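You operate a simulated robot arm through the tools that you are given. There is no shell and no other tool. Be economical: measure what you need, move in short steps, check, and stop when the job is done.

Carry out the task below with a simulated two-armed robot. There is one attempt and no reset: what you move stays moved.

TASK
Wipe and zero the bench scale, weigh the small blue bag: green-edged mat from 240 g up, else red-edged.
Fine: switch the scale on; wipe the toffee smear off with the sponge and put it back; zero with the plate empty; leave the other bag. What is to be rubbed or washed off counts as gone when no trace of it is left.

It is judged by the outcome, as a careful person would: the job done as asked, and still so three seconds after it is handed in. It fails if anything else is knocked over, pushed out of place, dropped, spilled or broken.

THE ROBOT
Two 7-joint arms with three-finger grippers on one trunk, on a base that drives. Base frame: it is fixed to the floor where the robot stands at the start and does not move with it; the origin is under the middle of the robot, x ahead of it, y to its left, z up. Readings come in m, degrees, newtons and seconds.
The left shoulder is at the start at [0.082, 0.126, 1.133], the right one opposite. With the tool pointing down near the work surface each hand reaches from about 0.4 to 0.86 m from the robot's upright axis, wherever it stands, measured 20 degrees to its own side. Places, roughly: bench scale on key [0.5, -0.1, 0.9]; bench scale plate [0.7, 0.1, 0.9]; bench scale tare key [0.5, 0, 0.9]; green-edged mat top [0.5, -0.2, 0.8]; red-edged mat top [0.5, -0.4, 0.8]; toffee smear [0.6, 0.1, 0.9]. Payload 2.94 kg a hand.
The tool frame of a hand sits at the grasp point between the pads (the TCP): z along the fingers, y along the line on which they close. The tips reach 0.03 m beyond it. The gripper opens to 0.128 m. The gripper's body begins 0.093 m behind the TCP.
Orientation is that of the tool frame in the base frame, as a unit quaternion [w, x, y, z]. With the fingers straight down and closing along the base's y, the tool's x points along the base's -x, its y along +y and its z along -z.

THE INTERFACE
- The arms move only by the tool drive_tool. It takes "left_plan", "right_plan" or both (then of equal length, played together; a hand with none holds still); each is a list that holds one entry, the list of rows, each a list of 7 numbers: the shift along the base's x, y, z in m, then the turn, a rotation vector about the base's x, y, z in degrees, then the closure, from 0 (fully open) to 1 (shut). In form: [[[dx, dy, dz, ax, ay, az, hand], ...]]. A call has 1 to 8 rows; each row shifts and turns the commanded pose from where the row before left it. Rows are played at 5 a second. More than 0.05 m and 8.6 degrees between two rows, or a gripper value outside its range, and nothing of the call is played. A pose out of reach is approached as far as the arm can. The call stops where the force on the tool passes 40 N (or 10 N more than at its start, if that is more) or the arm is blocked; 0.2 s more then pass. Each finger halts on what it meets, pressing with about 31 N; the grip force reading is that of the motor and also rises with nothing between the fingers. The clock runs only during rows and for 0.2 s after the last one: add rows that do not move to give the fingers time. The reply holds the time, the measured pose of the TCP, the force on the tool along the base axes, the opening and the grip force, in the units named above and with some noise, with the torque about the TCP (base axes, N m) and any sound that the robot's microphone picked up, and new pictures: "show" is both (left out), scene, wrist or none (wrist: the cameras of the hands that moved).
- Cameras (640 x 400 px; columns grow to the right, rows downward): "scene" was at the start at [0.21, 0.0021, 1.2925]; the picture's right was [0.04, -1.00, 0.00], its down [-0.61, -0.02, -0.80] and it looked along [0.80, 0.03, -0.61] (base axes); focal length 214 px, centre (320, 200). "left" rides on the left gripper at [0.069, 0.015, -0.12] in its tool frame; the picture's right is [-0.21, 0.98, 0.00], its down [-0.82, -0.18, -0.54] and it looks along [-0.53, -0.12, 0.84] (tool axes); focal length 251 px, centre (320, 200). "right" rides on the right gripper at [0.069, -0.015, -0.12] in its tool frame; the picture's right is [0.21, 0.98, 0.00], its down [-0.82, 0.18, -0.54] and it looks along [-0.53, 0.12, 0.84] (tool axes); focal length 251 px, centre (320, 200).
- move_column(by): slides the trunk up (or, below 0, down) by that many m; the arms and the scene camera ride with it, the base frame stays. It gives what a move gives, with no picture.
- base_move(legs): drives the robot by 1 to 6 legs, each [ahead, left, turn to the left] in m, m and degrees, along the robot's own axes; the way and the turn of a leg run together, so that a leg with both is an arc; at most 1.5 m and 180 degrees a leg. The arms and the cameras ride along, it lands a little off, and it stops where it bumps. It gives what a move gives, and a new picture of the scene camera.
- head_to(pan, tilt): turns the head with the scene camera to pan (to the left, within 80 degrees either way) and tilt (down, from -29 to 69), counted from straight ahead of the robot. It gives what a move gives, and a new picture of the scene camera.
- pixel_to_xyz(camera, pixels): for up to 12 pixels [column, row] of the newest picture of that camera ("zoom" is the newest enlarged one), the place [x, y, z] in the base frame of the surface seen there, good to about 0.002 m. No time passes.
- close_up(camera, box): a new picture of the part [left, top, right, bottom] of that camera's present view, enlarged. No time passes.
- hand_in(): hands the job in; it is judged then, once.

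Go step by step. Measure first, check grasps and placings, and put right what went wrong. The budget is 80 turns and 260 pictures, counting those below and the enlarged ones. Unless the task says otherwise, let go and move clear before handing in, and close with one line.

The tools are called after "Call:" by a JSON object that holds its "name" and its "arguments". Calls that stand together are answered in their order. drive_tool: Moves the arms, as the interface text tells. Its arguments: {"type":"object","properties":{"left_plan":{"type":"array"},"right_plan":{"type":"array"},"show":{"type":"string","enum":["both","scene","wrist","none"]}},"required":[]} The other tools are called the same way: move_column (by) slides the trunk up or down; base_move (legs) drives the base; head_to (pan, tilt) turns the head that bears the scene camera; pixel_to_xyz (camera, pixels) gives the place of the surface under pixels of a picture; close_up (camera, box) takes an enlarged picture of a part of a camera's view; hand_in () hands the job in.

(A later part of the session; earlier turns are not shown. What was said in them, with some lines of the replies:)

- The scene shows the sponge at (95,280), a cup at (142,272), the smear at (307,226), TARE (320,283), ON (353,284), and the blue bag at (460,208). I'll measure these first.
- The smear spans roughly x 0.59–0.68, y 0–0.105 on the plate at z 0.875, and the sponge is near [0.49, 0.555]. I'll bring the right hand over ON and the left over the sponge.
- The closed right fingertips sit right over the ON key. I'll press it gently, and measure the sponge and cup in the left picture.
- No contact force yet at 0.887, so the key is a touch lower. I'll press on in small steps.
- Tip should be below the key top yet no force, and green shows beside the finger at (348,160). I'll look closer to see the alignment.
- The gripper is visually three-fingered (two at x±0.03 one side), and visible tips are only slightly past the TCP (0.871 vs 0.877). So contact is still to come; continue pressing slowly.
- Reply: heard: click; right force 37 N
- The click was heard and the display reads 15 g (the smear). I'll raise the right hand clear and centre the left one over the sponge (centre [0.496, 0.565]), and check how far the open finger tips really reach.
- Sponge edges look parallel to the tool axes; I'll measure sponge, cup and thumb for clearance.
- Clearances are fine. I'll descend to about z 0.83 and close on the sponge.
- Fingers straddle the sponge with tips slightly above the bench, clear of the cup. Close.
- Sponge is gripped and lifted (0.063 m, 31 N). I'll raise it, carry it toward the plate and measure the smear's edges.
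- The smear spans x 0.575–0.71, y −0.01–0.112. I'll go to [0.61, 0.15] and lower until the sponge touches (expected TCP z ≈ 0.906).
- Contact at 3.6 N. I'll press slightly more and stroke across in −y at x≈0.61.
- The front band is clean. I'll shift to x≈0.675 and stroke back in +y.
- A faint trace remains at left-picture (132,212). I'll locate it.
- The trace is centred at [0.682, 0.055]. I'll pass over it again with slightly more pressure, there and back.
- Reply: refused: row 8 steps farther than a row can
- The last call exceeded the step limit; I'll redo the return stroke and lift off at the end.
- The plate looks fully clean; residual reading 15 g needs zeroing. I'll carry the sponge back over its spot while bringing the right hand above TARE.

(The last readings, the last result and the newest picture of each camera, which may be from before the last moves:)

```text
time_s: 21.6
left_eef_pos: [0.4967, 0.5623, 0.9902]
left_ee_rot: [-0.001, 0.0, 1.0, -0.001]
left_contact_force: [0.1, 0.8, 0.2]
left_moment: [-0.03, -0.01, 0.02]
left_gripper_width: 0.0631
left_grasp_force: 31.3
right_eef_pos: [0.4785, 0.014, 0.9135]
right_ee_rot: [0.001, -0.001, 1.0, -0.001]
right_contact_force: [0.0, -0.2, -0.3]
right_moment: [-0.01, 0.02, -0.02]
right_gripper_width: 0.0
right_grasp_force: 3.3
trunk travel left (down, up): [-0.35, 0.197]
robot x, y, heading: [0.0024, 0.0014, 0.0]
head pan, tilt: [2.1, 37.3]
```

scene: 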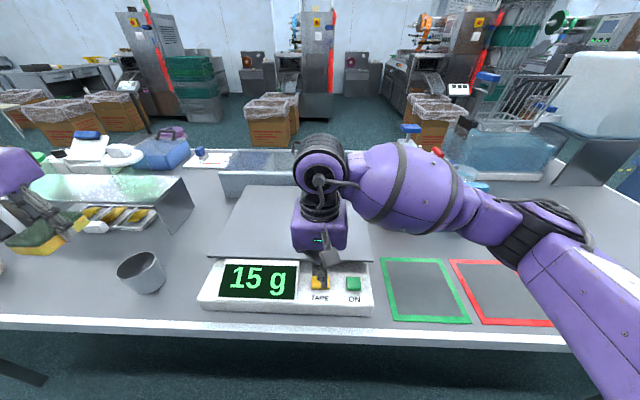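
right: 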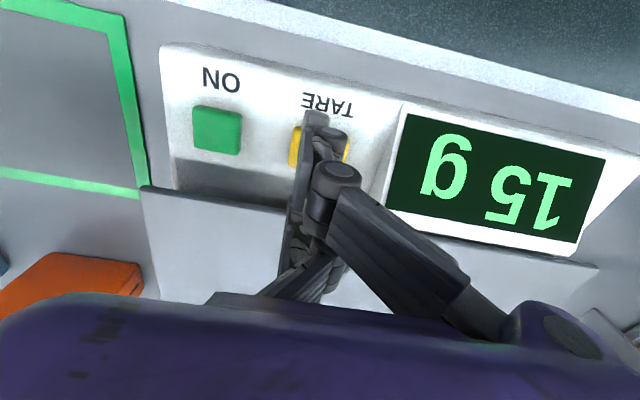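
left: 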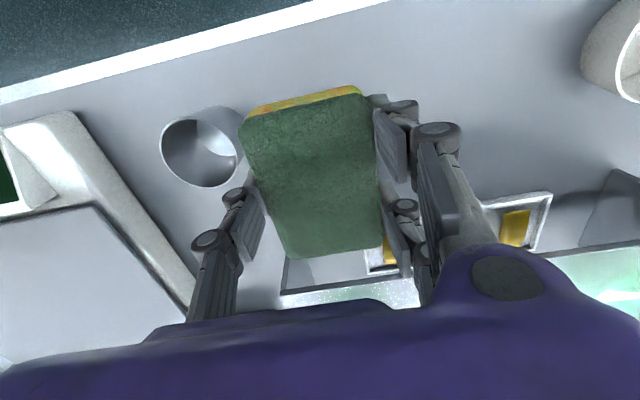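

Both are aligned. Lower the sponge to just above the bench, right hand to just above the key.

Call:
{"name": "drive_tool", "arguments": {"left_plan": [[[0, 0.001, -0.045, 0, 0, 0, 0.7], [-0.001, 0, -0.045, 0, 0, 0, 0.7], [-0.001, 0, -0.04, 0, 0, 0, 0.7], [0, 0, -0.02, 0, 0, 0, 0.7], [0, 0, -0.005, 0, 0, 0, 0.7], [0, 0, -0.002, 0, 0, 0, 0.7]]], "right_plan": [[[0, 0, -0.01, 0, 0, 0, 1], [0, 0, -0.01, 0, 0, 0, 1], [0, 0, -0.01, 0, 0, 0, 1], [0, 0, 0, 0, 0, 0, 1], [0, 0, 0, 0, 0, 0, 1], [0, 0, 0, 0, 0, 0, 1]]], "show": "wrist"}}

```text
time_s: 23.0
left_eef_pos: [0.4946, 0.5609, 0.8329]
left_ee_rot: [0.0, -0.001, 1.0, 0.001]
left_contact_force: [0.1, 0.0, -0.5]
left_moment: [0.01, -0.01, 0.01]
left_gripper_width: 0.0632
left_grasp_force: 31.2
right_eef_pos: [0.4781, 0.0126, 0.8847]
right_ee_rot: [0.002, 0.0, 1.0, 0.0]
right_contact_force: [-0.5, -0.3, 0.3]
right_moment: [-0.01, 0.0, -0.01]
right_gripper_width: 0.0
right_grasp_force: 3.3
trunk travel left (down, up): [-0.35, 0.197]
robot x, y, heading: [0.0004, -0.0014, 0.1]
head pan, tilt: [2.1, 37.3]
```

right: 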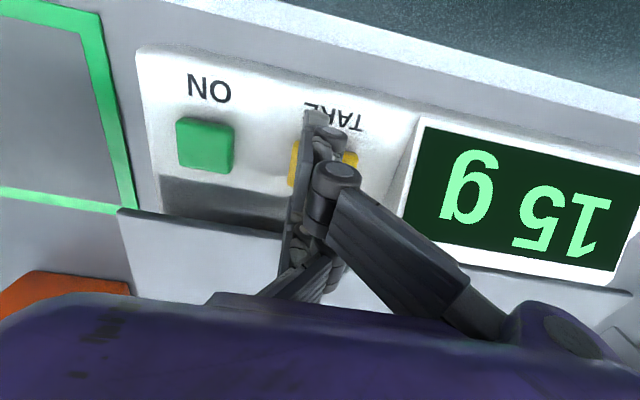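
left: 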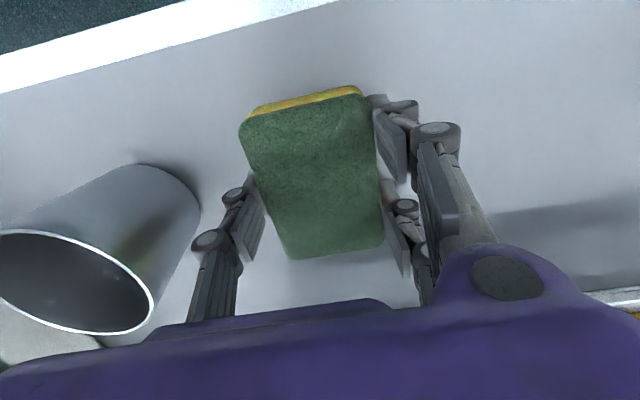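

Same view as when first gripped; a last 2 mm down, open to 0.28, and rise. Right hand stays above TARE.

Call:
{"name": "drive_tool", "arguments": {"left_plan": [[[0, 0.001, -0.0015, 0, 0, 0, 0.7], [0, 0, 0, 0, 0, 0, 0.5], [0, 0, 0, 0, 0, 0, 0.3], [0, 0, 0, 0, 0, 0, 0.28], [0, 0, 0.04, 0, 0, 0, 0.28], [0, 0, 0.045, 0, 0, 0, 0.28], [0, 0.01, 0.045, 0, 0, 0, 0.28], [0, 0.02, 0.03, 0, 0, 0, 0.28]]], "show": "both"}}

Call:
{"name": "drive_tool", "arguments": {"right_plan": [[[0, 0, -0.007, 0, 0, 0, 1], [0, 0, -0.004, 0, 0, 0, 1], [0, 0, -0.003, 0, 0, 0, 1], [0, 0, -0.003, 0, 0, 0, 1], [0, 0, -0.001, 0, 0, 0, 1], [0, 0, 0, 0, 0, 0, 1]]], "show": "scene"}}

```text
time_s: 24.8
left_eef_pos: [0.4947, 0.5928, 0.9894]
left_ee_rot: [-0.001, 0.0, 1.0, 0.0]
left_contact_force: [-0.2, -0.4, -0.3]
left_moment: [-0.02, 0.01, 0.01]
left_gripper_width: 0.092
left_grasp_force: 0.1
right_eef_pos: [0.4777, 0.0117, 0.8841]
right_ee_rot: [0.001, 0.0, 1.0, 0.001]
right_contact_force: [-0.1, 0.2, 0.1]
right_moment: [0.0, -0.05, 0.0]
right_gripper_width: 0.0
right_grasp_force: 3.1
trunk travel left (down, up): [-0.35, 0.197]
robot x, y, heading: [0.0008, 0.0032, 0.0]
head pan, tilt: [2.1, 37.3]
```

scene: 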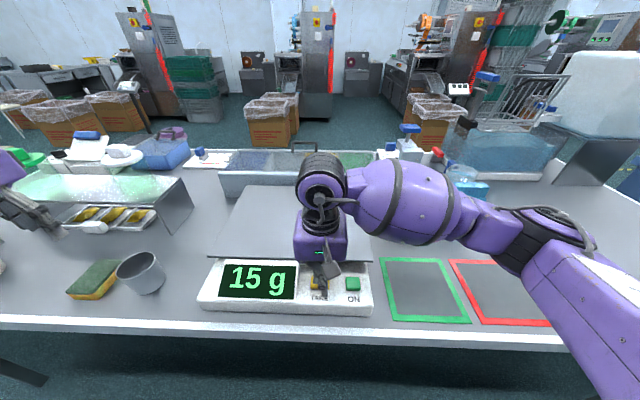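
left: 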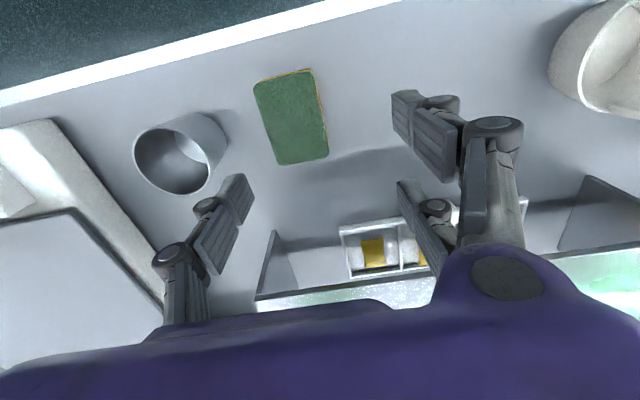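

```text
time_s: 26.2
left_eef_pos: [0.4938, 0.5919, 0.9901]
left_ee_rot: [0.001, 0.0, 1.0, 0.0]
left_contact_force: [0.0, -0.8, -0.3]
left_moment: [0.0, 0.03, -0.02]
left_gripper_width: 0.0922
left_grasp_force: 0.0
right_eef_pos: [0.4794, 0.012, 0.8699]
right_ee_rot: [0.004, 0.001, 1.0, 0.001]
right_contact_force: [5.1, -3.3, 25.1]
right_moment: [0.24, -0.05, 0.0]
right_gripper_width: 0.0
right_grasp_force: 3.1
trunk travel left (down, up): [-0.35, 0.197]
robot x, y, heading: [-0.0003, -0.0021, -0.0]
head pan, tilt: [2.1, 37.3]
heard: click
```

scene: 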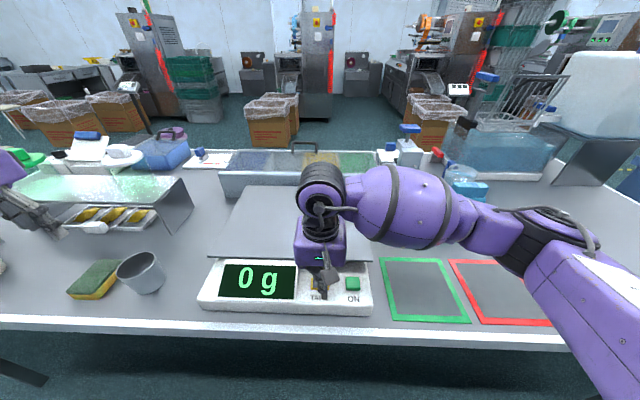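

The display shows 0 g and the sponge is back. Now I lift the right hand and head to view the blue bag from above.

Call:
{"name": "drive_tool", "arguments": {"right_plan": [[[0, 0, 0.045, 0, 0, 0, 1], [0, 0, 0.045, 0, 0, 0, 1], [0, -0.02, 0.045, 0, 0, 0, 0.6], [0, -0.03, 0.04, 0, 0, 0, 0.3], [0, -0.045, 0.02, 0, 0, 0, 0], [0.015, -0.045, 0.01, 0, 0, 0, 0], [0.015, -0.045, 0.01, 0, 0, 0, 0], [0.015, -0.045, 0.01, 0, 0, 0, 0]]], "show": "none"}}

Call:
{"name": "drive_tool", "arguments": {"right_plan": [[[0.015, -0.045, 0, 0, 0, 0, 0], [0.015, -0.045, 0, 0, 0, 0, 0], [0.015, -0.045, 0, 0, 0, 0, 0], [0.01, -0.04, 0, 0, 0, 0, 0], [0, 0, 0, 0, 0, 0, 0]]]}}

```text
time_s: 28.0
left_eef_pos: [0.4942, 0.5911, 0.9892]
left_ee_rot: [0.0, -0.001, 1.0, 0.001]
left_contact_force: [0.1, 1.0, 0.5]
left_moment: [0.01, -0.03, 0.0]
left_gripper_width: 0.0922
left_grasp_force: 0.0
right_eef_pos: [0.5241, -0.219, 1.0932]
right_ee_rot: [0.0, 0.0, 1.0, 0.0]
right_contact_force: [-0.3, -0.3, 0.6]
right_moment: [0.04, -0.02, 0.02]
right_gripper_width: 0.1278
right_grasp_force: 0.0
trunk travel left (down, up): [-0.35, 0.197]
robot x, y, heading: [0.0003, -0.0018, 0.2]
head pan, tilt: [2.1, 37.3]
```

```text
time_s: 29.2
left_eef_pos: [0.4936, 0.5935, 0.9887]
left_ee_rot: [0.0, 0.0, 1.0, 0.0]
left_contact_force: [0.4, 0.5, 0.6]
left_moment: [0.0, -0.02, -0.02]
left_gripper_width: 0.0922
left_grasp_force: 0.1
right_eef_pos: [0.5783, -0.3895, 1.0928]
right_ee_rot: [0.0, 0.0, 1.0, 0.0]
right_contact_force: [-0.3, 0.2, 0.1]
right_moment: [-0.01, -0.02, 0.04]
right_gripper_width: 0.1279
right_grasp_force: 0.0
trunk travel left (down, up): [-0.35, 0.197]
robot x, y, heading: [-0.0018, -0.0009, -0.0]
head pan, tilt: [2.1, 37.3]
```

scene: 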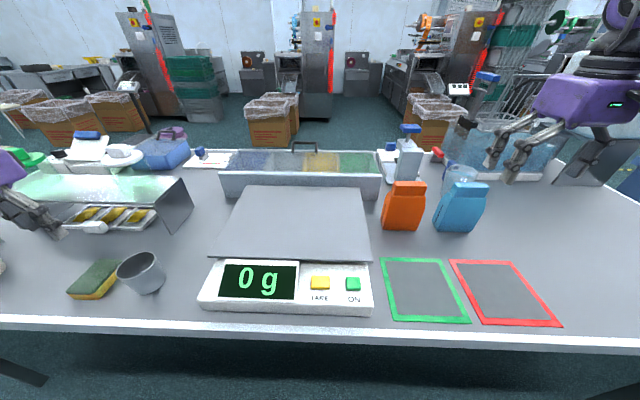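
right: 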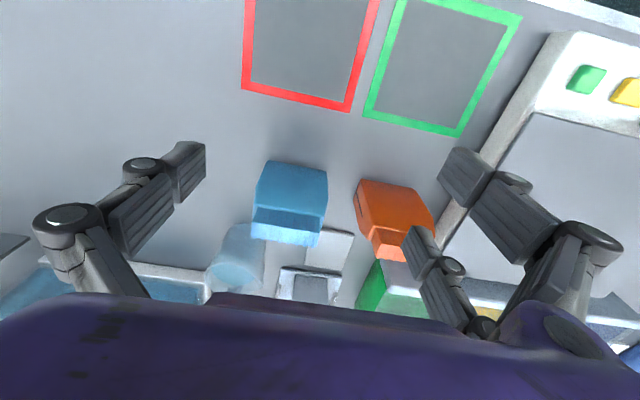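

Now the blue bag is clearly visible. Measure it in both views.

Call:
{"name": "close_up", "arguments": {"camera": "scene", "box": [370, 160, 510, 250]}}

Call:
{"name": "close_up", "arguments": {"camera": "right", "box": [200, 120, 460, 300]}}

Call:
{"name": "pixel_to_xyz", "arguments": {"camera": "right", "pixels": [[262, 163], [325, 174], [322, 210], [252, 205], [254, 235], [315, 246], [320, 225], [285, 222], [290, 185], [362, 183], [290, 243]]}}

Call:
{"name": "pixel_to_xyz", "arguments": {"camera": "scene", "pixels": [[435, 230], [472, 232], [482, 205], [446, 200], [470, 184], [456, 184], [485, 186], [460, 193], [462, 215], [412, 228], [404, 170], [462, 168]]}}

```text
4.44 times, centred on (440, 205) of scene
```

zoom: 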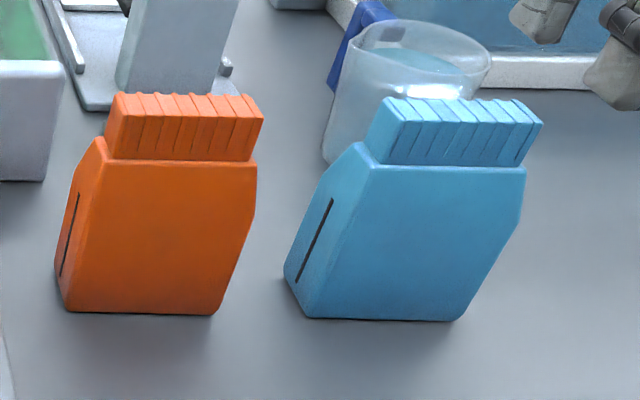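

```text
2.22 times, centred on (330, 210) of right
```

zoom: 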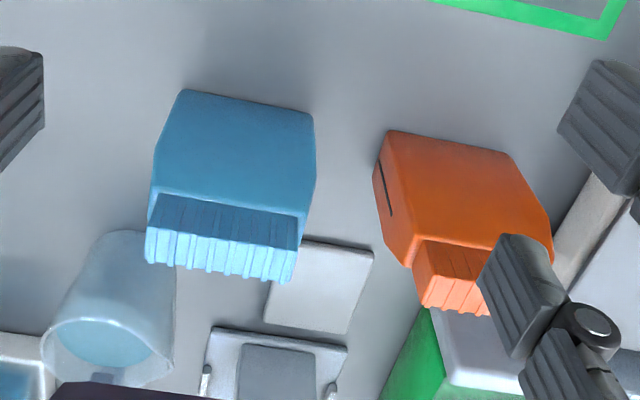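

```text
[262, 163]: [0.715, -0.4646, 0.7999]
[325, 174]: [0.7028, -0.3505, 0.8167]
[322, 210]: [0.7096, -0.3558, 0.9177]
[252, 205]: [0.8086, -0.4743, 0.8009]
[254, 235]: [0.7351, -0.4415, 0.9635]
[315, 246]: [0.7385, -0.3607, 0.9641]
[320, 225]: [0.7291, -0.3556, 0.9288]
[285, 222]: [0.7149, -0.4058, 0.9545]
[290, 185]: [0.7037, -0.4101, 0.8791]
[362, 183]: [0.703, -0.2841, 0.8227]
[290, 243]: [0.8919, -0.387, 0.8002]
```

```text
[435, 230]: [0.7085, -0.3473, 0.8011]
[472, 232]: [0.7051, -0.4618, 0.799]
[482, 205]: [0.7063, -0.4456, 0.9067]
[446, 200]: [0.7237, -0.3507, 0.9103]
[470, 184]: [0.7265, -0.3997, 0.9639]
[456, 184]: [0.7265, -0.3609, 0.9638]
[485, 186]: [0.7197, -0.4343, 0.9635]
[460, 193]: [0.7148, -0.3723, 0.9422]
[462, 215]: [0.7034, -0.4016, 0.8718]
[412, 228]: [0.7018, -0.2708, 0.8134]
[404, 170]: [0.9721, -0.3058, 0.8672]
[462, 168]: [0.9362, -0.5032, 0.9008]
```

The bag stands upright and aligned: body x 0.703–~0.755, y −0.35…−0.46; neck x 0.715–0.742, y −0.36…−0.44, z 0.935–0.964. I'll turn the right hand −90° about z to pinch the neck front-to-back.

Call:
{"name": "drive_tool", "arguments": {"right_plan": [[[0, 0, 0, 0, 0, -8.2, 0], [0, 0, 0, 0, 0, -8.2, 0], [0, 0, 0, 0, 0, -8.2, 0], [0, 0, 0, 0, 0, -8.2, 0], [0, 0, 0, 0, 0, -8.2, 0], [0, 0, 0, 0, 0, -8.2, 0], [0, 0, 0, 0, 0, -8.2, 0], [0, 0, 0, 0, 0, -8.2, 0]]], "show": "none"}}

Call:
{"name": "drive_tool", "arguments": {"right_plan": [[[0.03, -0.002, 0, 0, 0, -8.2, 0.1], [0.04, -0.003, 0, 0, 0, -8.1, 0.2], [0.04, -0.003, 0, 0, 0, -8.1, 0.3], [0.025, -0.002, 0, 0, 0, 0, 0.3], [0, 0, 0, 0, 0, 0, 0.3]]]}}

```text
time_s: 31.0
left_eef_pos: [0.4947, 0.5935, 0.9897]
left_ee_rot: [0.0, 0.0, 1.0, 0.0]
left_contact_force: [-0.6, 0.3, -0.6]
left_moment: [0.01, -0.02, 0.01]
left_gripper_width: 0.0926
left_grasp_force: 0.0
right_eef_pos: [0.579, -0.3927, 1.0935]
right_ee_rot: [0.0, 0.543, 0.84, 0.0]
right_contact_force: [0.0, -0.7, 0.2]
right_moment: [0.02, 0.03, -0.02]
right_gripper_width: 0.1281
right_grasp_force: 0.1
trunk travel left (down, up): [-0.35, 0.197]
robot x, y, heading: [0.0012, 0.0018, 0.2]
head pan, tilt: [2.1, 37.3]
```

```text
time_s: 32.2
left_eef_pos: [0.4946, 0.5919, 0.9883]
left_ee_rot: [0.0, 0.0, 1.0, 0.0]
left_contact_force: [-0.9, 0.0, 0.0]
left_moment: [0.01, -0.01, 0.02]
left_gripper_width: 0.0923
left_grasp_force: 0.0
right_eef_pos: [0.7134, -0.4039, 1.0934]
right_ee_rot: [0.001, 0.708, 0.707, 0.0]
right_contact_force: [0.2, -0.7, 0.2]
right_moment: [0.01, -0.03, 0.01]
right_gripper_width: 0.0896
right_grasp_force: 0.1
trunk travel left (down, up): [-0.35, 0.197]
robot x, y, heading: [-0.0, 0.0003, 0.1]
head pan, tilt: [2.1, 37.3]
```

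scene: 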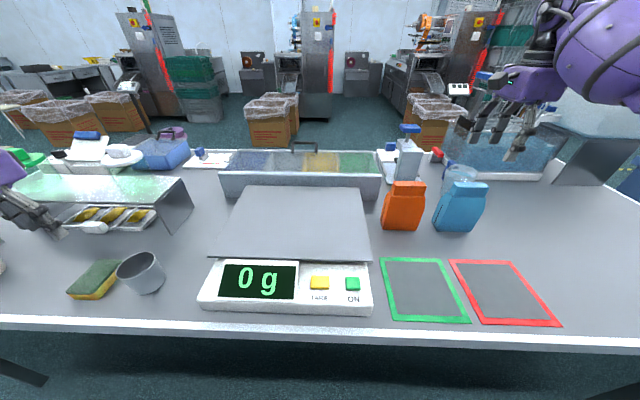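
right: 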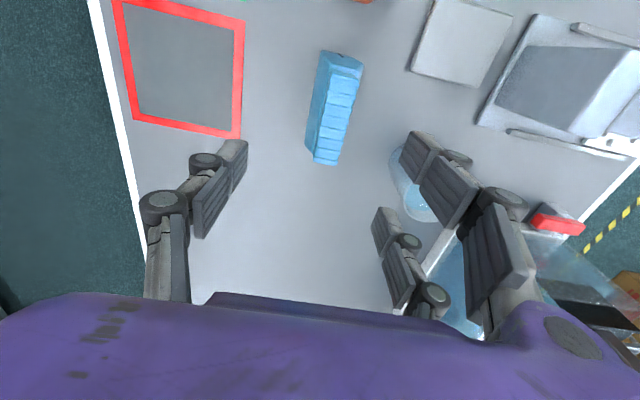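

Hand turned. Measure the neck's top and the body thickness from here.

Call:
{"name": "pixel_to_xyz", "arguments": {"camera": "right", "pixels": [[340, 75], [358, 78], [333, 158], [318, 150], [346, 110], [338, 110], [353, 110], [326, 110], [318, 60], [328, 56], [338, 130], [405, 185]]}}

Call:
{"name": "close_up", "arguments": {"camera": "right", "box": [240, 30, 440, 200]}}

```text
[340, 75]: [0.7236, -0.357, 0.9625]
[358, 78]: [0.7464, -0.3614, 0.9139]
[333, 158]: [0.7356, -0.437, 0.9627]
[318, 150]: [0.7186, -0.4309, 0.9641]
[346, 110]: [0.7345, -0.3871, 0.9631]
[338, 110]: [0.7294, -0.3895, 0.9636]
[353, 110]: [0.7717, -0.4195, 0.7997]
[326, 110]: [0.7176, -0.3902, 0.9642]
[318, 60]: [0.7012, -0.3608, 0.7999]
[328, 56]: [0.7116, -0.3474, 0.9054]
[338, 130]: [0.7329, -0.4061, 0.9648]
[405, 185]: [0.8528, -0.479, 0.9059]
```

```text
2.35 times, centred on (340, 115) of right
```

zoom: 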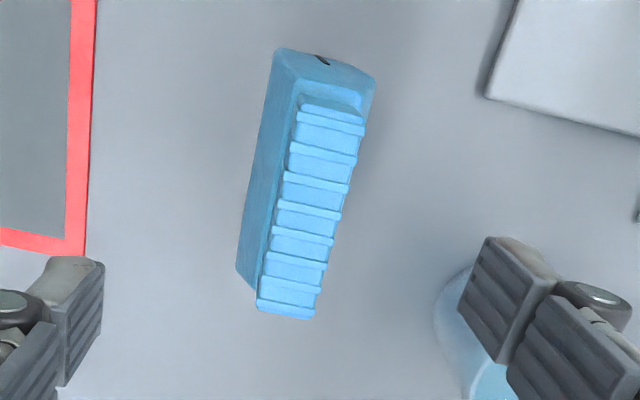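

Neck is x 0.716–0.738, centre [0.727, −0.397]. Descend to TCP z≈0.943 with the fingers straddling, above the jug rim (0.906).

Call:
{"name": "drive_tool", "arguments": {"right_plan": [[[0.0068, 0.0035, -0.03, 0, 0, 0, 0.3], [0.0068, 0.0035, -0.04, 0, 0, 0, 0.3], [0, 0, -0.04, 0, 0, 0, 0.3], [0, 0, -0.025, 0, 0, 0, 0.3], [0, 0, -0.015, 0, 0, 0, 0.3], [0, 0, 0, 0, 0, 0, 0.3]]]}}

```text
time_s: 33.6
left_eef_pos: [0.4946, 0.5925, 0.9887]
left_ee_rot: [0.0, 0.0, 1.0, 0.001]
left_contact_force: [-0.6, -0.1, 0.4]
left_moment: [-0.02, -0.03, 0.01]
left_gripper_width: 0.0921
left_grasp_force: 0.1
right_eef_pos: [0.7268, -0.3965, 0.9439]
right_ee_rot: [0.001, 0.707, 0.707, 0.0]
right_contact_force: [-0.1, -0.1, 0.0]
right_moment: [-0.03, 0.0, 0.01]
right_gripper_width: 0.0896
right_grasp_force: 0.0
trunk travel left (down, up): [-0.35, 0.197]
robot x, y, heading: [0.0001, 0.0011, 0.0]
head pan, tilt: [2.1, 37.3]
```

scene: 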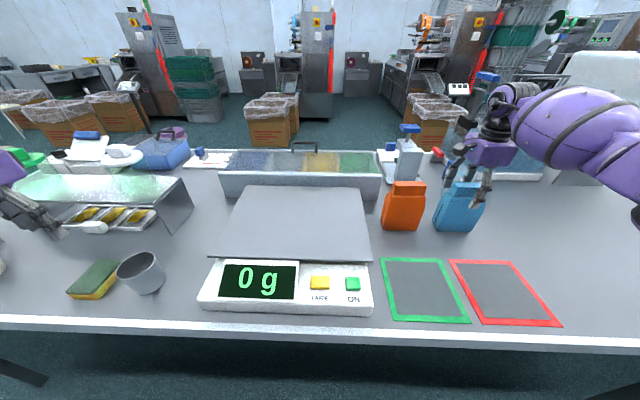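
right: 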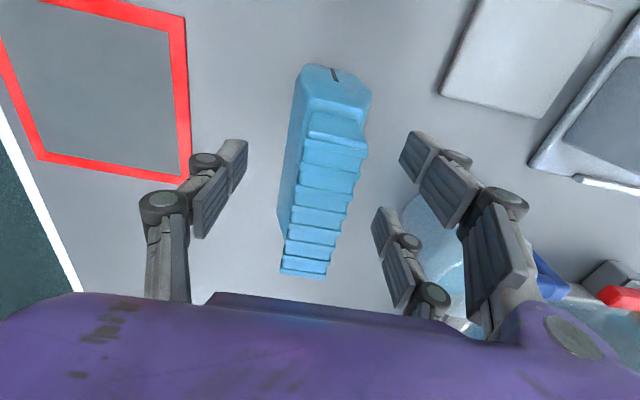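

Straddling well, no contact. Close on the neck.

Call:
{"name": "drive_tool", "arguments": {"right_plan": [[[0, 0, 0, 0, 0, 0, 0.5], [0, 0, 0, 0, 0, 0, 0.7], [0, 0, 0, 0, 0, 0, 0.85], [0, 0, 0, 0, 0, 0, 0.95], [0, 0, 0, 0, 0, 0, 0.95]]], "show": "wrist"}}

```text
time_s: 34.8
left_eef_pos: [0.4948, 0.5921, 0.9883]
left_ee_rot: [0.0, 0.0, 1.0, 0.0]
left_contact_force: [-0.4, 0.1, 0.1]
left_moment: [0.0, -0.01, -0.03]
left_gripper_width: 0.0921
left_grasp_force: 0.1
right_eef_pos: [0.7281, -0.3966, 0.9445]
right_ee_rot: [0.001, 0.707, 0.707, -0.001]
right_contact_force: [0.0, 0.6, 1.1]
right_moment: [-0.04, -0.05, 0.06]
right_gripper_width: 0.0373
right_grasp_force: 31.1
trunk travel left (down, up): [-0.35, 0.197]
robot x, y, heading: [-0.0032, -0.0005, -0.2]
head pan, tilt: [2.1, 37.3]
```

right: 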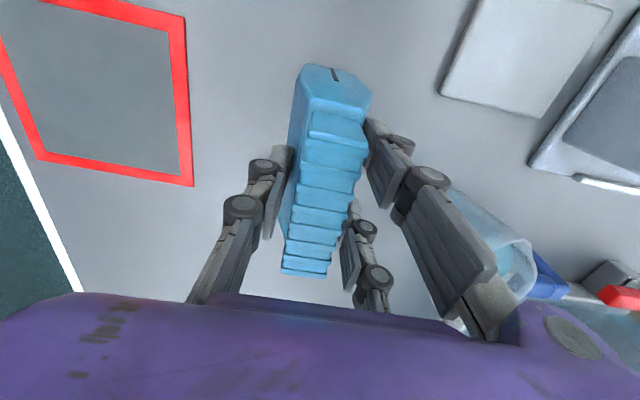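

Gripped at 0.037 m, 31 N. Lift slowly.

Call:
{"name": "drive_tool", "arguments": {"right_plan": [[[0, 0, 0.01, 0, 0, 0, 0.95], [0, 0, 0.02, 0, 0, 0, 0.95], [0, 0, 0.03, 0, 0, 0, 0.95], [0, 0, 0.035, 0, 0, 0, 0.95], [0, 0, 0.035, 0, 0, 0, 0.95], [0, 0, 0, 0, 0, 0, 0.95]]]}}

```text
time_s: 36.2
left_eef_pos: [0.4951, 0.5931, 0.9903]
left_ee_rot: [-0.001, 0.001, 1.0, 0.0]
left_contact_force: [-0.8, -0.8, -1.0]
left_moment: [-0.05, 0.04, 0.01]
left_gripper_width: 0.0923
left_grasp_force: 0.1
right_eef_pos: [0.7304, -0.3956, 1.0721]
right_ee_rot: [0.0, 0.707, 0.707, -0.001]
right_contact_force: [-0.1, 0.4, -2.0]
right_moment: [0.02, 0.04, 0.01]
right_gripper_width: 0.0372
right_grasp_force: 30.6
trunk travel left (down, up): [-0.35, 0.197]
robot x, y, heading: [0.0007, 0.0001, -0.0]
head pan, tilt: [2.1, 37.3]
```

scene: 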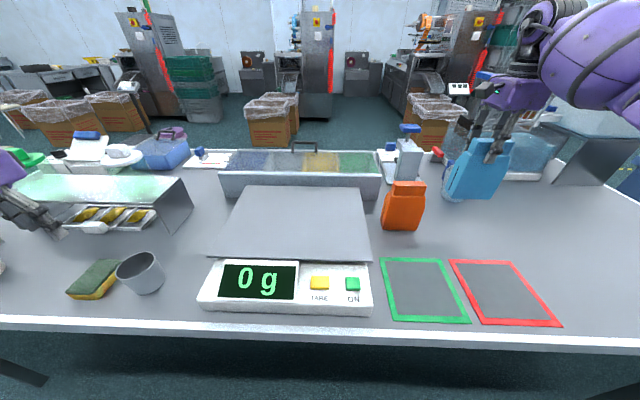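
right: 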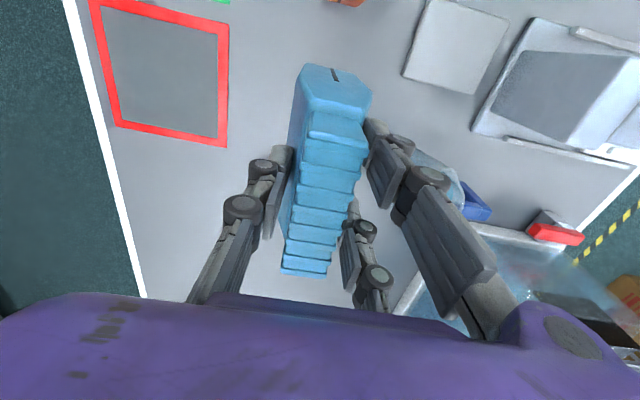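

Lifted firmly (weight ≈2 N), bottom ≈0.928. Route back in x, then across in front of the orange bag to over the plate.

Call:
{"name": "drive_tool", "arguments": {"right_plan": [[[-0.04, 0, 0.005, 0, 0, 0, 0.95], [-0.04, 0, 0.005, 0, 0, 0, 0.95], [-0.04, 0, 0, 0, 0, 0, 0.95], [-0.035, 0.03, 0, 0, 0, 0, 0.95], [0, 0.045, 0, 0, 0, 0, 0.95], [0, 0.045, 0, 0, 0, 0, 0.95], [0, 0.045, 0, 0, 0, 0, 0.95], [0, 0.045, 0, 0, 0, 0, 0.95]]], "show": "scene"}}

Call:
{"name": "drive_tool", "arguments": {"right_plan": [[[0, 0.045, 0, 0, 0, 0, 0.95], [0, 0.045, 0, 0, 0, 0, 0.95], [0.01, 0.045, 0, 0, 0, 0, 0.95], [0.03, 0.035, 0, 0, 0, 0, 0.95], [0.03, 0.035, 0, 0, 0, 0, 0.95], [0, 0, -0.03, 0, 0, 0, 0.95], [0, 0, 0, 0, 0, 0, 0.95]]]}}

```text
time_s: 38.0
left_eef_pos: [0.4955, 0.5935, 0.9876]
left_ee_rot: [-0.001, 0.0, 1.0, -0.001]
left_contact_force: [0.9, -0.5, -0.6]
left_moment: [-0.04, 0.01, 0.01]
left_gripper_width: 0.0922
left_grasp_force: 0.1
right_eef_pos: [0.5715, -0.1872, 1.0805]
right_ee_rot: [0.001, 0.707, 0.707, -0.001]
right_contact_force: [0.0, 0.0, -1.7]
right_moment: [-0.01, 0.01, -0.01]
right_gripper_width: 0.0371
right_grasp_force: 30.6
trunk travel left (down, up): [-0.35, 0.197]
robot x, y, heading: [-0.0012, -0.0013, -0.0]
head pan, tilt: [2.1, 37.3]
```

scene: 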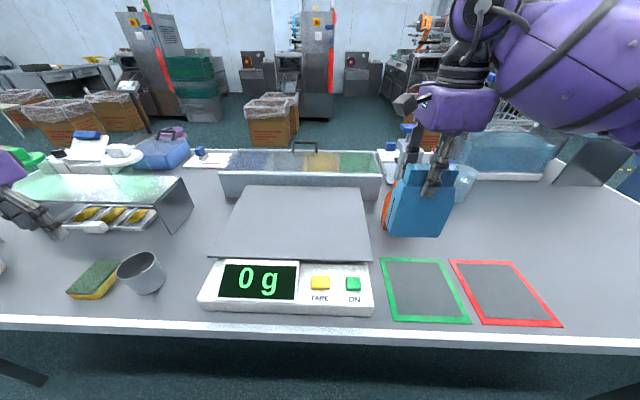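

```text
time_s: 39.6
left_eef_pos: [0.4948, 0.5938, 0.9892]
left_ee_rot: [0.0, 0.0, 1.0, 0.0]
left_contact_force: [-0.5, 0.0, -0.4]
left_moment: [-0.02, 0.01, -0.04]
left_gripper_width: 0.0921
left_grasp_force: 0.1
right_eef_pos: [0.6427, 0.0174, 1.0529]
right_ee_rot: [0.001, 0.708, 0.707, -0.001]
right_contact_force: [0.4, -0.2, -1.9]
right_moment: [-0.02, -0.01, 0.0]
right_gripper_width: 0.037
right_grasp_force: 31.1
trunk travel left (down, up): [-0.35, 0.197]
robot x, y, heading: [0.0026, 0.0003, -0.0]
head pan, tilt: [2.1, 37.3]
```

scene: 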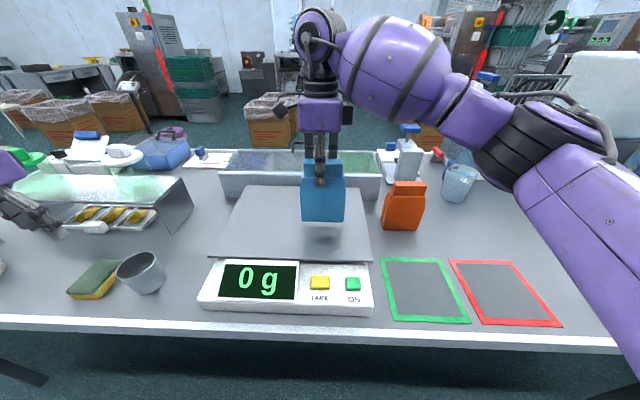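
right: 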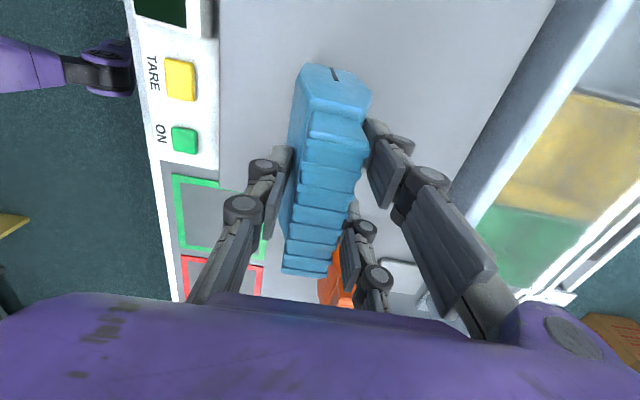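

Bag is over the plate; contact expected at TCP z≈1.019. Lower gently.

Call:
{"name": "drive_tool", "arguments": {"right_plan": [[[0, 0, -0.02, 0, 0, 0, 0.95], [0, 0, -0.009, 0, 0, 0, 0.95], [0, 0, -0.003, 0, 0, 0, 0.95], [0, 0, -0.001, 0, 0, 0, 0.95], [0, 0, 0, 0, 0, 0, 0.95]]], "show": "scene"}}

```text
time_s: 40.8
left_eef_pos: [0.4938, 0.5928, 0.9892]
left_ee_rot: [0.001, 0.0, 1.0, 0.0]
left_contact_force: [0.5, 0.2, -0.8]
left_moment: [-0.02, 0.02, 0.0]
left_gripper_width: 0.0923
left_grasp_force: 0.0
right_eef_pos: [0.6422, 0.0177, 1.0193]
right_ee_rot: [0.001, 0.707, 0.707, 0.0]
right_contact_force: [0.4, -0.5, -1.6]
right_moment: [0.01, 0.02, 0.0]
right_gripper_width: 0.0371
right_grasp_force: 31.3
trunk travel left (down, up): [-0.35, 0.197]
robot x, y, heading: [-0.0016, 0.0001, -0.1]
head pan, tilt: [2.1, 37.3]
```

scene: 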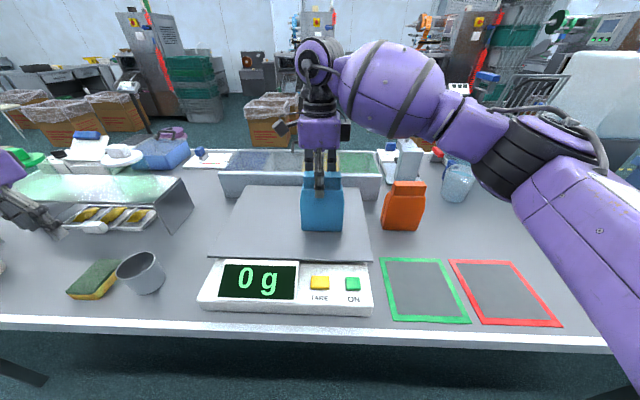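

Still 0 g; just above the plate. Lower by millimetres until the scale reacts.

Call:
{"name": "drive_tool", "arguments": {"right_plan": [[[0, 0, -0.001, 0, 0, 0, 0.95], [0, 0, -0.001, 0, 0, 0, 0.95], [0, 0, 0, 0, 0, 0, 0.95], [0, 0, 0, 0, 0, 0, 0.95]]], "show": "scene"}}

```text
time_s: 41.8
left_eef_pos: [0.4938, 0.591, 0.9901]
left_ee_rot: [0.0, -0.001, 1.0, 0.0]
left_contact_force: [0.6, -0.3, 0.2]
left_moment: [0.0, -0.02, -0.02]
left_gripper_width: 0.092
left_grasp_force: 0.0
right_eef_pos: [0.6414, 0.0193, 1.019]
right_ee_rot: [0.0, 0.708, 0.707, 0.001]
right_contact_force: [0.7, -2.2, 7.9]
right_moment: [-0.77, -0.27, -0.01]
right_gripper_width: 0.037
right_grasp_force: 31.0
trunk travel left (down, up): [-0.35, 0.197]
robot x, y, heading: [0.0002, 0.0032, 0.2]
head pan, tilt: [2.1, 37.3]
```

scene: 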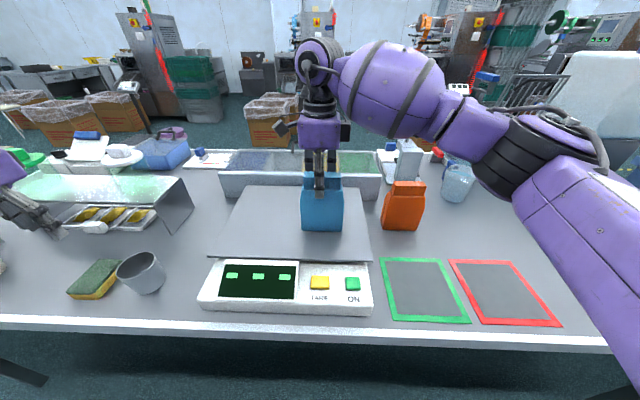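

Contact made (7.9 N). Release slowly and hold around the bag, then read.

Call:
{"name": "drive_tool", "arguments": {"right_plan": [[[0, 0, 0.001, 0, 0, 0, 0.68], [0, 0, 0, 0, 0, 0, 0.6], [0, 0, 0, 0, 0, 0, 0.45], [0, 0, 0, 0, 0, 0, 0.3], [0, 0, 0, 0, 0, 0, 0.3], [0, 0, 0, 0, 0, 0, 0.3]]]}}

```text
time_s: 43.2
left_eef_pos: [0.4948, 0.5919, 0.9902]
left_ee_rot: [0.0, -0.001, 1.0, 0.001]
left_contact_force: [0.2, -0.1, 0.3]
left_moment: [0.02, -0.01, -0.02]
left_gripper_width: 0.0922
left_grasp_force: 0.1
right_eef_pos: [0.6423, 0.0192, 1.0188]
right_ee_rot: [0.0, 0.707, 0.707, 0.0]
right_contact_force: [0.0, -0.1, -0.7]
right_moment: [0.01, 0.02, 0.0]
right_gripper_width: 0.0896
right_grasp_force: 0.2
trunk travel left (down, up): [-0.35, 0.197]
robot x, y, heading: [0.0016, -0.002, -0.0]
head pan, tilt: [2.1, 37.3]
```

scene: 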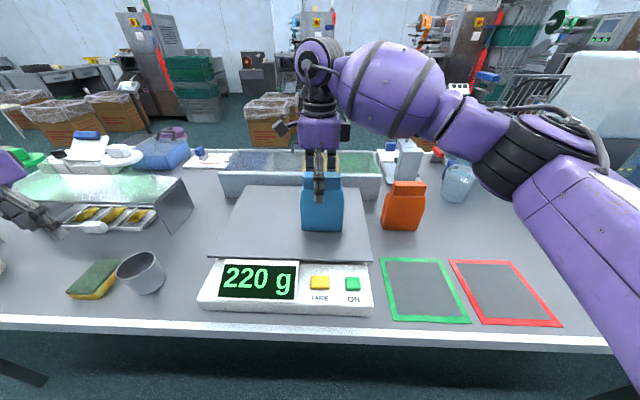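
right: 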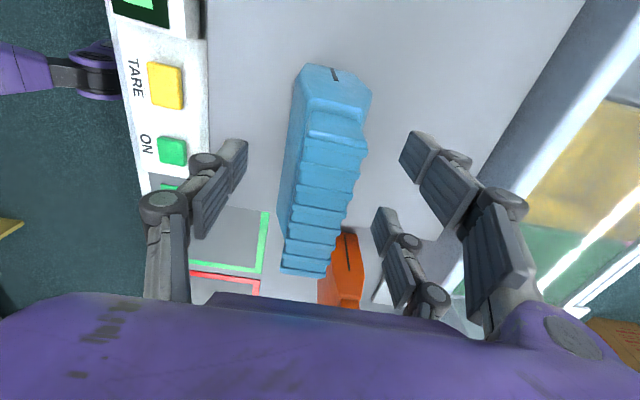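

Reads 220 g with fingers clear. Let me wait a second to confirm it is settled, and measure the red mat.

Call:
{"name": "drive_tool", "arguments": {"right_plan": [[[0, 0, 0, 0, 0, 0, 0.3], [0, 0, 0, 0, 0, 0, 0.3], [0, 0, 0, 0, 0, 0, 0.3], [0, 0, 0, 0, 0, 0, 0.3], [0, 0, 0, 0, 0, 0, 0.3]]], "show": "none"}}

Call:
{"name": "close_up", "arguments": {"camera": "scene", "box": [200, 170, 400, 320]}}

Call:
{"name": "pixel_to_xyz", "arguments": {"camera": "scene", "pixels": [[452, 262], [513, 262], [556, 323], [477, 321], [490, 290], [438, 260]]}}

```text
time_s: 44.4
left_eef_pos: [0.4949, 0.5923, 0.9902]
left_ee_rot: [0.0, -0.001, 1.0, -0.001]
left_contact_force: [-0.1, 0.6, 0.1]
left_moment: [-0.02, 0.03, -0.03]
left_gripper_width: 0.0922
left_grasp_force: 0.0
right_eef_pos: [0.6415, 0.0182, 1.0193]
right_ee_rot: [0.0, 0.707, 0.707, -0.001]
right_contact_force: [0.5, 0.4, 0.2]
right_moment: [-0.01, 0.01, 0.01]
right_gripper_width: 0.0895
right_grasp_force: 0.1
trunk travel left (down, up): [-0.35, 0.197]
robot x, y, heading: [0.0002, 0.0015, 0.1]
head pan, tilt: [2.1, 37.3]
```

```text
2.67 times, centred on (300, 245) of scene
```

zoom: 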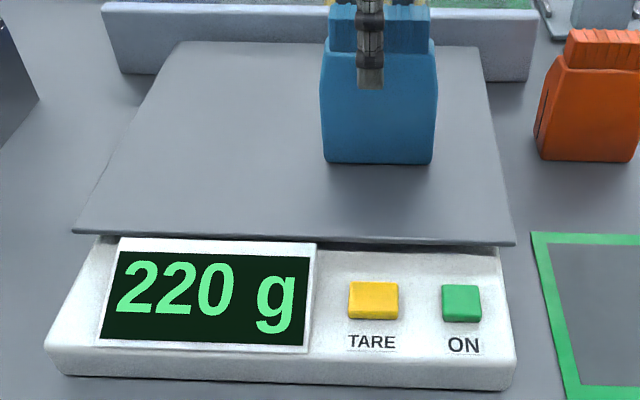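

```text
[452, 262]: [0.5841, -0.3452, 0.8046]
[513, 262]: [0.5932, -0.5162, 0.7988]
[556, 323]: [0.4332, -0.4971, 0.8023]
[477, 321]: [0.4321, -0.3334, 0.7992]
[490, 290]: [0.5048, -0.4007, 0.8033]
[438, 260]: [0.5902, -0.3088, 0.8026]
```

Stable at 220 g, below 240 → red-edged mat (centre ≈[0.51, −0.42], top 0.803). Re-grip and lift.

Call:
{"name": "drive_tool", "arguments": {"right_plan": [[[0, 0, 0, 0, 0, 0, 0.5], [0, 0, 0, 0, 0, 0, 0.7], [0, 0, 0, 0, 0, 0, 0.85], [0, 0, 0, 0, 0, 0, 0.95], [0, 0, 0, 0, 0, 0, 0.95], [0, 0, 0.015, 0, 0, 0, 0.95], [0, 0, 0.025, 0, 0, 0, 0.95], [0, 0, 0.025, 0, 0, 0, 0.95]]], "show": "both"}}

```text
time_s: 46.2
left_eef_pos: [0.4938, 0.5932, 0.9896]
left_ee_rot: [0.0, -0.001, 1.0, 0.001]
left_contact_force: [-0.6, 0.1, -0.3]
left_moment: [0.0, -0.01, 0.01]
left_gripper_width: 0.0921
left_grasp_force: 0.1
right_eef_pos: [0.642, 0.0206, 1.0841]
right_ee_rot: [0.001, 0.707, 0.707, 0.0]
right_contact_force: [0.1, -1.9, -1.4]
right_moment: [0.03, -0.03, 0.01]
right_gripper_width: 0.037
right_grasp_force: 30.9
trunk travel left (down, up): [-0.35, 0.197]
robot x, y, heading: [0.0004, -0.0009, -0.0]
head pan, tilt: [2.1, 37.3]
```

scene: 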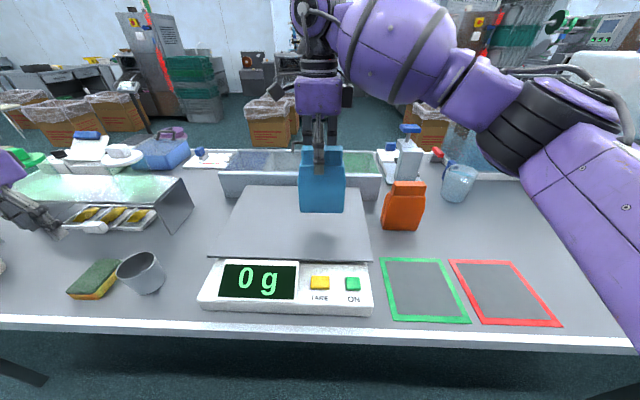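
right: 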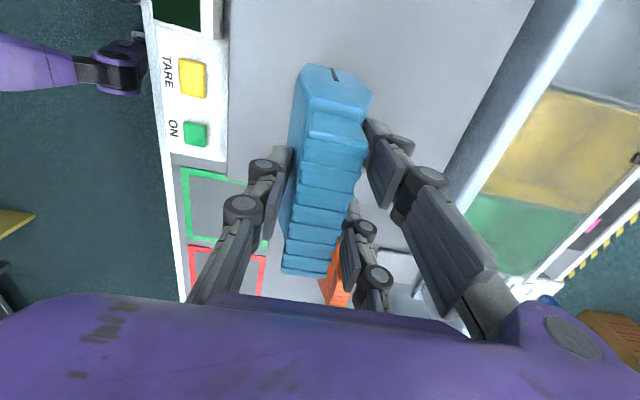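

Bag lifted, scale back to 0 g. Carry in front of the orange bag toward the red mat.

Call:
{"name": "drive_tool", "arguments": {"right_plan": [[[-0.04, 0, 0, 0, 0, 0, 0.95], [-0.035, -0.03, 0, 0, 0, 0, 0.95], [-0.01, -0.045, 0, 0, 0, 0, 0.95], [-0.01, -0.045, 0, 0, 0, 0, 0.95], [-0.01, -0.045, 0, 0, 0, 0, 0.95], [-0.01, -0.045, 0, 0, 0, 0, 0.95], [-0.01, -0.045, 0, 0, 0, 0, 0.95], [-0.007, -0.045, 0, 0, 0, 0, 0.95]]], "show": "none"}}

Call:
{"name": "drive_tool", "arguments": {"right_plan": [[[0, -0.045, 0, 0, 0, 0, 0.95], [0, -0.045, 0, 0, 0, 0, 0.95], [0, -0.05, 0, 0, 0, 0, 0.95], [0, 0, -0.04, 0, 0, 0, 0.95], [0, 0, -0.04, 0, 0, 0, 0.95], [0, 0, -0.04, 0, 0, 0, 0.95], [0, 0, 0, 0, 0, 0, 0.95]]]}}

```text
time_s: 48.0
left_eef_pos: [0.495, 0.5906, 0.9899]
left_ee_rot: [0.0, 0.0, 1.0, 0.0]
left_contact_force: [-0.3, -0.4, 0.7]
left_moment: [0.06, 0.01, -0.02]
left_gripper_width: 0.092
left_grasp_force: 0.0
right_eef_pos: [0.5094, -0.281, 1.0864]
right_ee_rot: [0.001, 0.707, 0.707, 0.001]
right_contact_force: [-0.4, -0.2, -2.4]
right_moment: [0.03, -0.02, 0.02]
right_gripper_width: 0.0371
right_grasp_force: 30.3
trunk travel left (down, up): [-0.35, 0.197]
robot x, y, heading: [-0.0003, -0.0024, 0.1]
head pan, tilt: [2.1, 37.3]
```

```text
time_s: 49.6
left_eef_pos: [0.4944, 0.5929, 0.9897]
left_ee_rot: [0.0, 0.0, 1.0, 0.0]
left_contact_force: [0.2, 0.2, 0.3]
left_moment: [0.01, -0.02, -0.02]
left_gripper_width: 0.092
left_grasp_force: 0.2
right_eef_pos: [0.511, -0.4205, 0.9649]
right_ee_rot: [0.001, 0.707, 0.707, 0.001]
right_contact_force: [-0.2, -0.1, -2.0]
right_moment: [0.01, 0.02, -0.01]
right_gripper_width: 0.0368
right_grasp_force: 31.0
trunk travel left (down, up): [-0.35, 0.197]
robot x, y, heading: [-0.0017, -0.001, 0.1]
head pan, tilt: [2.1, 37.3]
```

scene: 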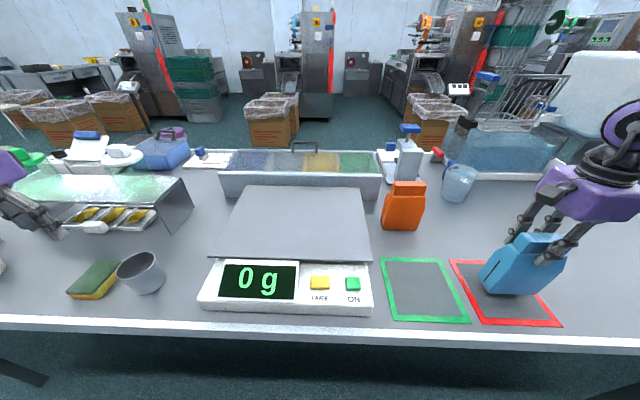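
right: 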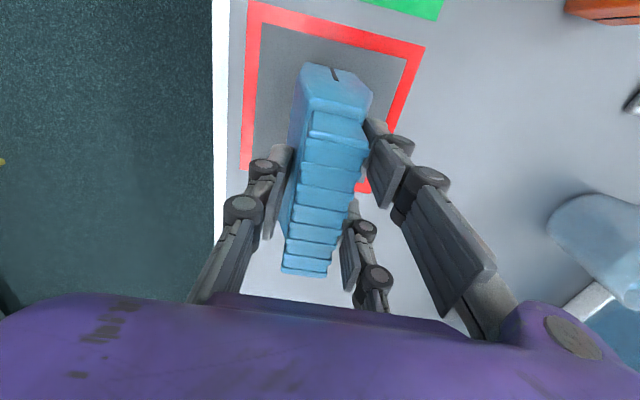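

Bag is over the red mat's middle. Lower to contact.

Call:
{"name": "drive_tool", "arguments": {"right_plan": [[[0, 0, -0.01, 0, 0, 0, 0.95], [0, 0, -0.005, 0, 0, 0, 0.95], [0, 0, -0.002, 0, 0, 0, 0.95], [0, 0, -0.001, 0, 0, 0, 0.95], [0, 0, 0, 0, 0, 0, 0.95]]], "show": "none"}}

```text
time_s: 50.8
left_eef_pos: [0.494, 0.5918, 0.9886]
left_ee_rot: [0.0, 0.001, 1.0, 0.0]
left_contact_force: [0.6, 0.3, -1.2]
left_moment: [0.02, 0.05, -0.03]
left_gripper_width: 0.0921
left_grasp_force: 0.0
right_eef_pos: [0.5112, -0.4202, 0.9476]
right_ee_rot: [0.002, 0.707, 0.707, 0.001]
right_contact_force: [-1.2, -1.1, 5.6]
right_moment: [-0.49, -0.09, -0.04]
right_gripper_width: 0.0367
right_grasp_force: 30.5
trunk travel left (down, up): [-0.35, 0.197]
robot x, y, heading: [0.0, 0.0007, 0.0]
head pan, tilt: [2.1, 37.3]
```

Contact (5.6 N). Release slowly and rise straight up.

Call:
{"name": "drive_tool", "arguments": {"right_plan": [[[0, 0, 0.0005, 0, 0, 0, 0.68], [0, 0, 0, 0, 0, 0, 0.6], [0, 0, 0, 0, 0, 0, 0.45], [0, 0, 0, 0, 0, 0, 0.3], [0, 0, 0.02, 0, 0, 0, 0.3], [0, 0, 0.04, 0, 0, 0, 0.3], [0, 0, 0.045, 0, 0, 0, 0.3], [0, 0, 0.045, 0, 0, 0, 0.3]]]}}

Call:
{"name": "close_up", "arguments": {"camera": "scene", "box": [370, 170, 590, 335]}}

Call:
{"name": "close_up", "arguments": {"camera": "scene", "box": [190, 170, 390, 320]}}

Call:
{"name": "pixel_to_xyz", "arguments": {"camera": "left", "pixels": [[258, 92], [310, 74], [326, 155], [282, 162]]}}

```text
time_s: 52.6
left_eef_pos: [0.4937, 0.5937, 0.9885]
left_ee_rot: [0.001, 0.0, 1.0, 0.0]
left_contact_force: [0.6, -0.1, 0.5]
left_moment: [0.0, 0.0, -0.01]
left_gripper_width: 0.0923
left_grasp_force: 0.0
right_eef_pos: [0.5102, -0.4219, 1.0991]
right_ee_rot: [-0.001, 0.707, 0.707, -0.001]
right_contact_force: [-0.3, 0.4, -0.9]
right_moment: [0.0, 0.02, -0.03]
right_gripper_width: 0.0898
right_grasp_force: 0.1
trunk travel left (down, up): [-0.35, 0.197]
robot x, y, heading: [0.0015, -0.0028, -0.2]
head pan, tilt: [2.1, 37.3]
```

scene: 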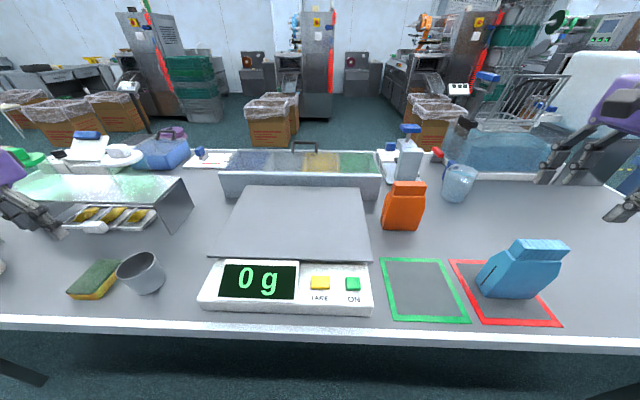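
right: 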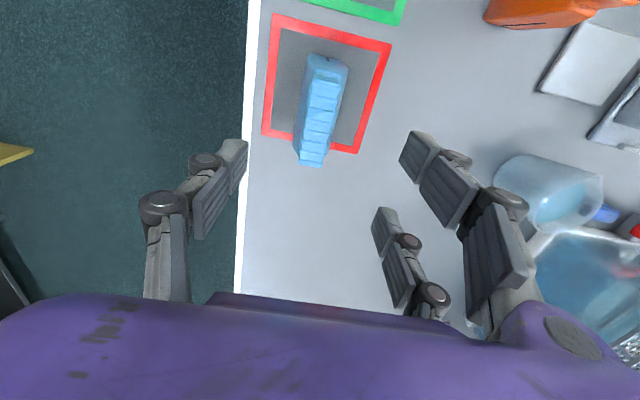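

```text
2.42 times, centred on (480, 252) of scene
```

zoom: 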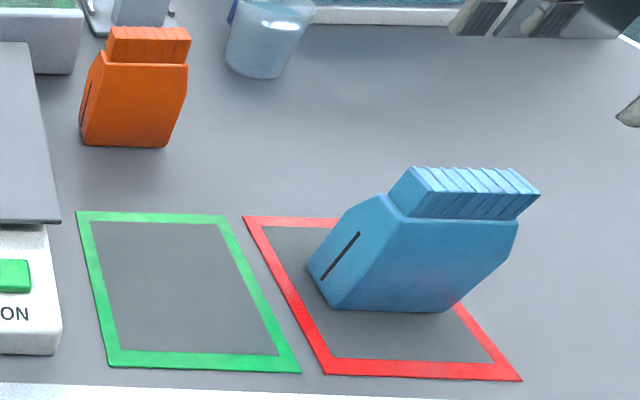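

```text
2.67 times, centred on (290, 245) of scene
```

zoom: 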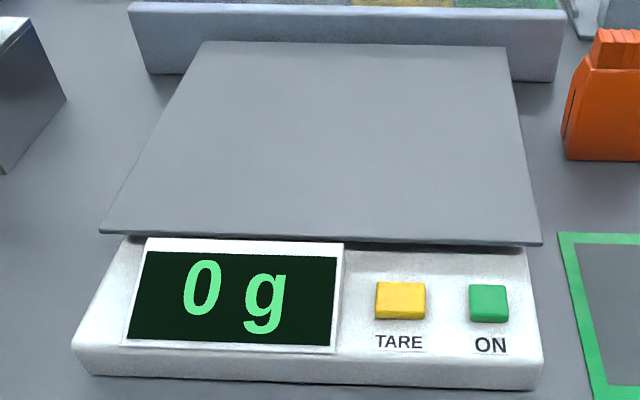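

```text
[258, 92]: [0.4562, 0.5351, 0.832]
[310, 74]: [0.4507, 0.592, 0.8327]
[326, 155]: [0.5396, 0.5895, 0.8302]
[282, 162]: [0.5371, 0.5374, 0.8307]
```

Sponge is back in place, plate clean, scale 0 g, bag upright. Check the bag's base lies within the mat.

Call:
{"name": "pixel_to_xyz", "arguments": {"camera": "right", "pixels": [[276, 20], [388, 47], [355, 150], [266, 131], [296, 160], [299, 110]]}}

Call:
{"name": "pixel_to_xyz", "arguments": {"camera": "scene", "pixels": [[484, 296], [533, 298], [478, 280], [552, 320], [537, 297]]}}

Call:
{"name": "close_up", "arguments": {"camera": "right", "box": [240, 0, 410, 180]}}

```text
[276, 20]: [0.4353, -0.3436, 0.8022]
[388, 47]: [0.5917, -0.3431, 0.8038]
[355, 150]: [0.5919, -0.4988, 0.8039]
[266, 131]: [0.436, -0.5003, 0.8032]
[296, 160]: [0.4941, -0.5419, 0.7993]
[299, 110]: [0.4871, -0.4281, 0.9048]
```

```text
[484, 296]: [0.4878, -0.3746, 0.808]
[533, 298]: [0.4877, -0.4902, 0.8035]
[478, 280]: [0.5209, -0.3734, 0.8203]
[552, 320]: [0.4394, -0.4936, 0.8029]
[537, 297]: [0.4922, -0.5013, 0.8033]
```

```text
2.22 times, centred on (325, 90) of right
```

zoom: 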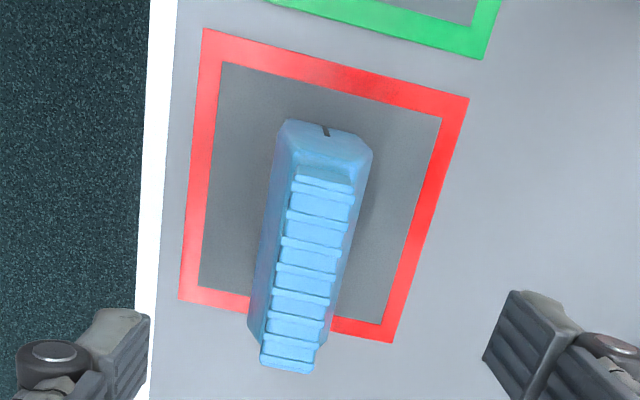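

The bag's base (y −0.37…−0.48) lies inside the mat (y −0.343…−0.50), the hands are clear and everything is in place. Handing in.

Call:
{"name": "hand_in", "arguments": {}}

```text
The job is handed in.
```

The scale was switched on, wiped clean and zeroed. The blue bag weighed 220 g, so it stands on the red-edged mat. The sponge is back in its place and the orange bag was left alone.
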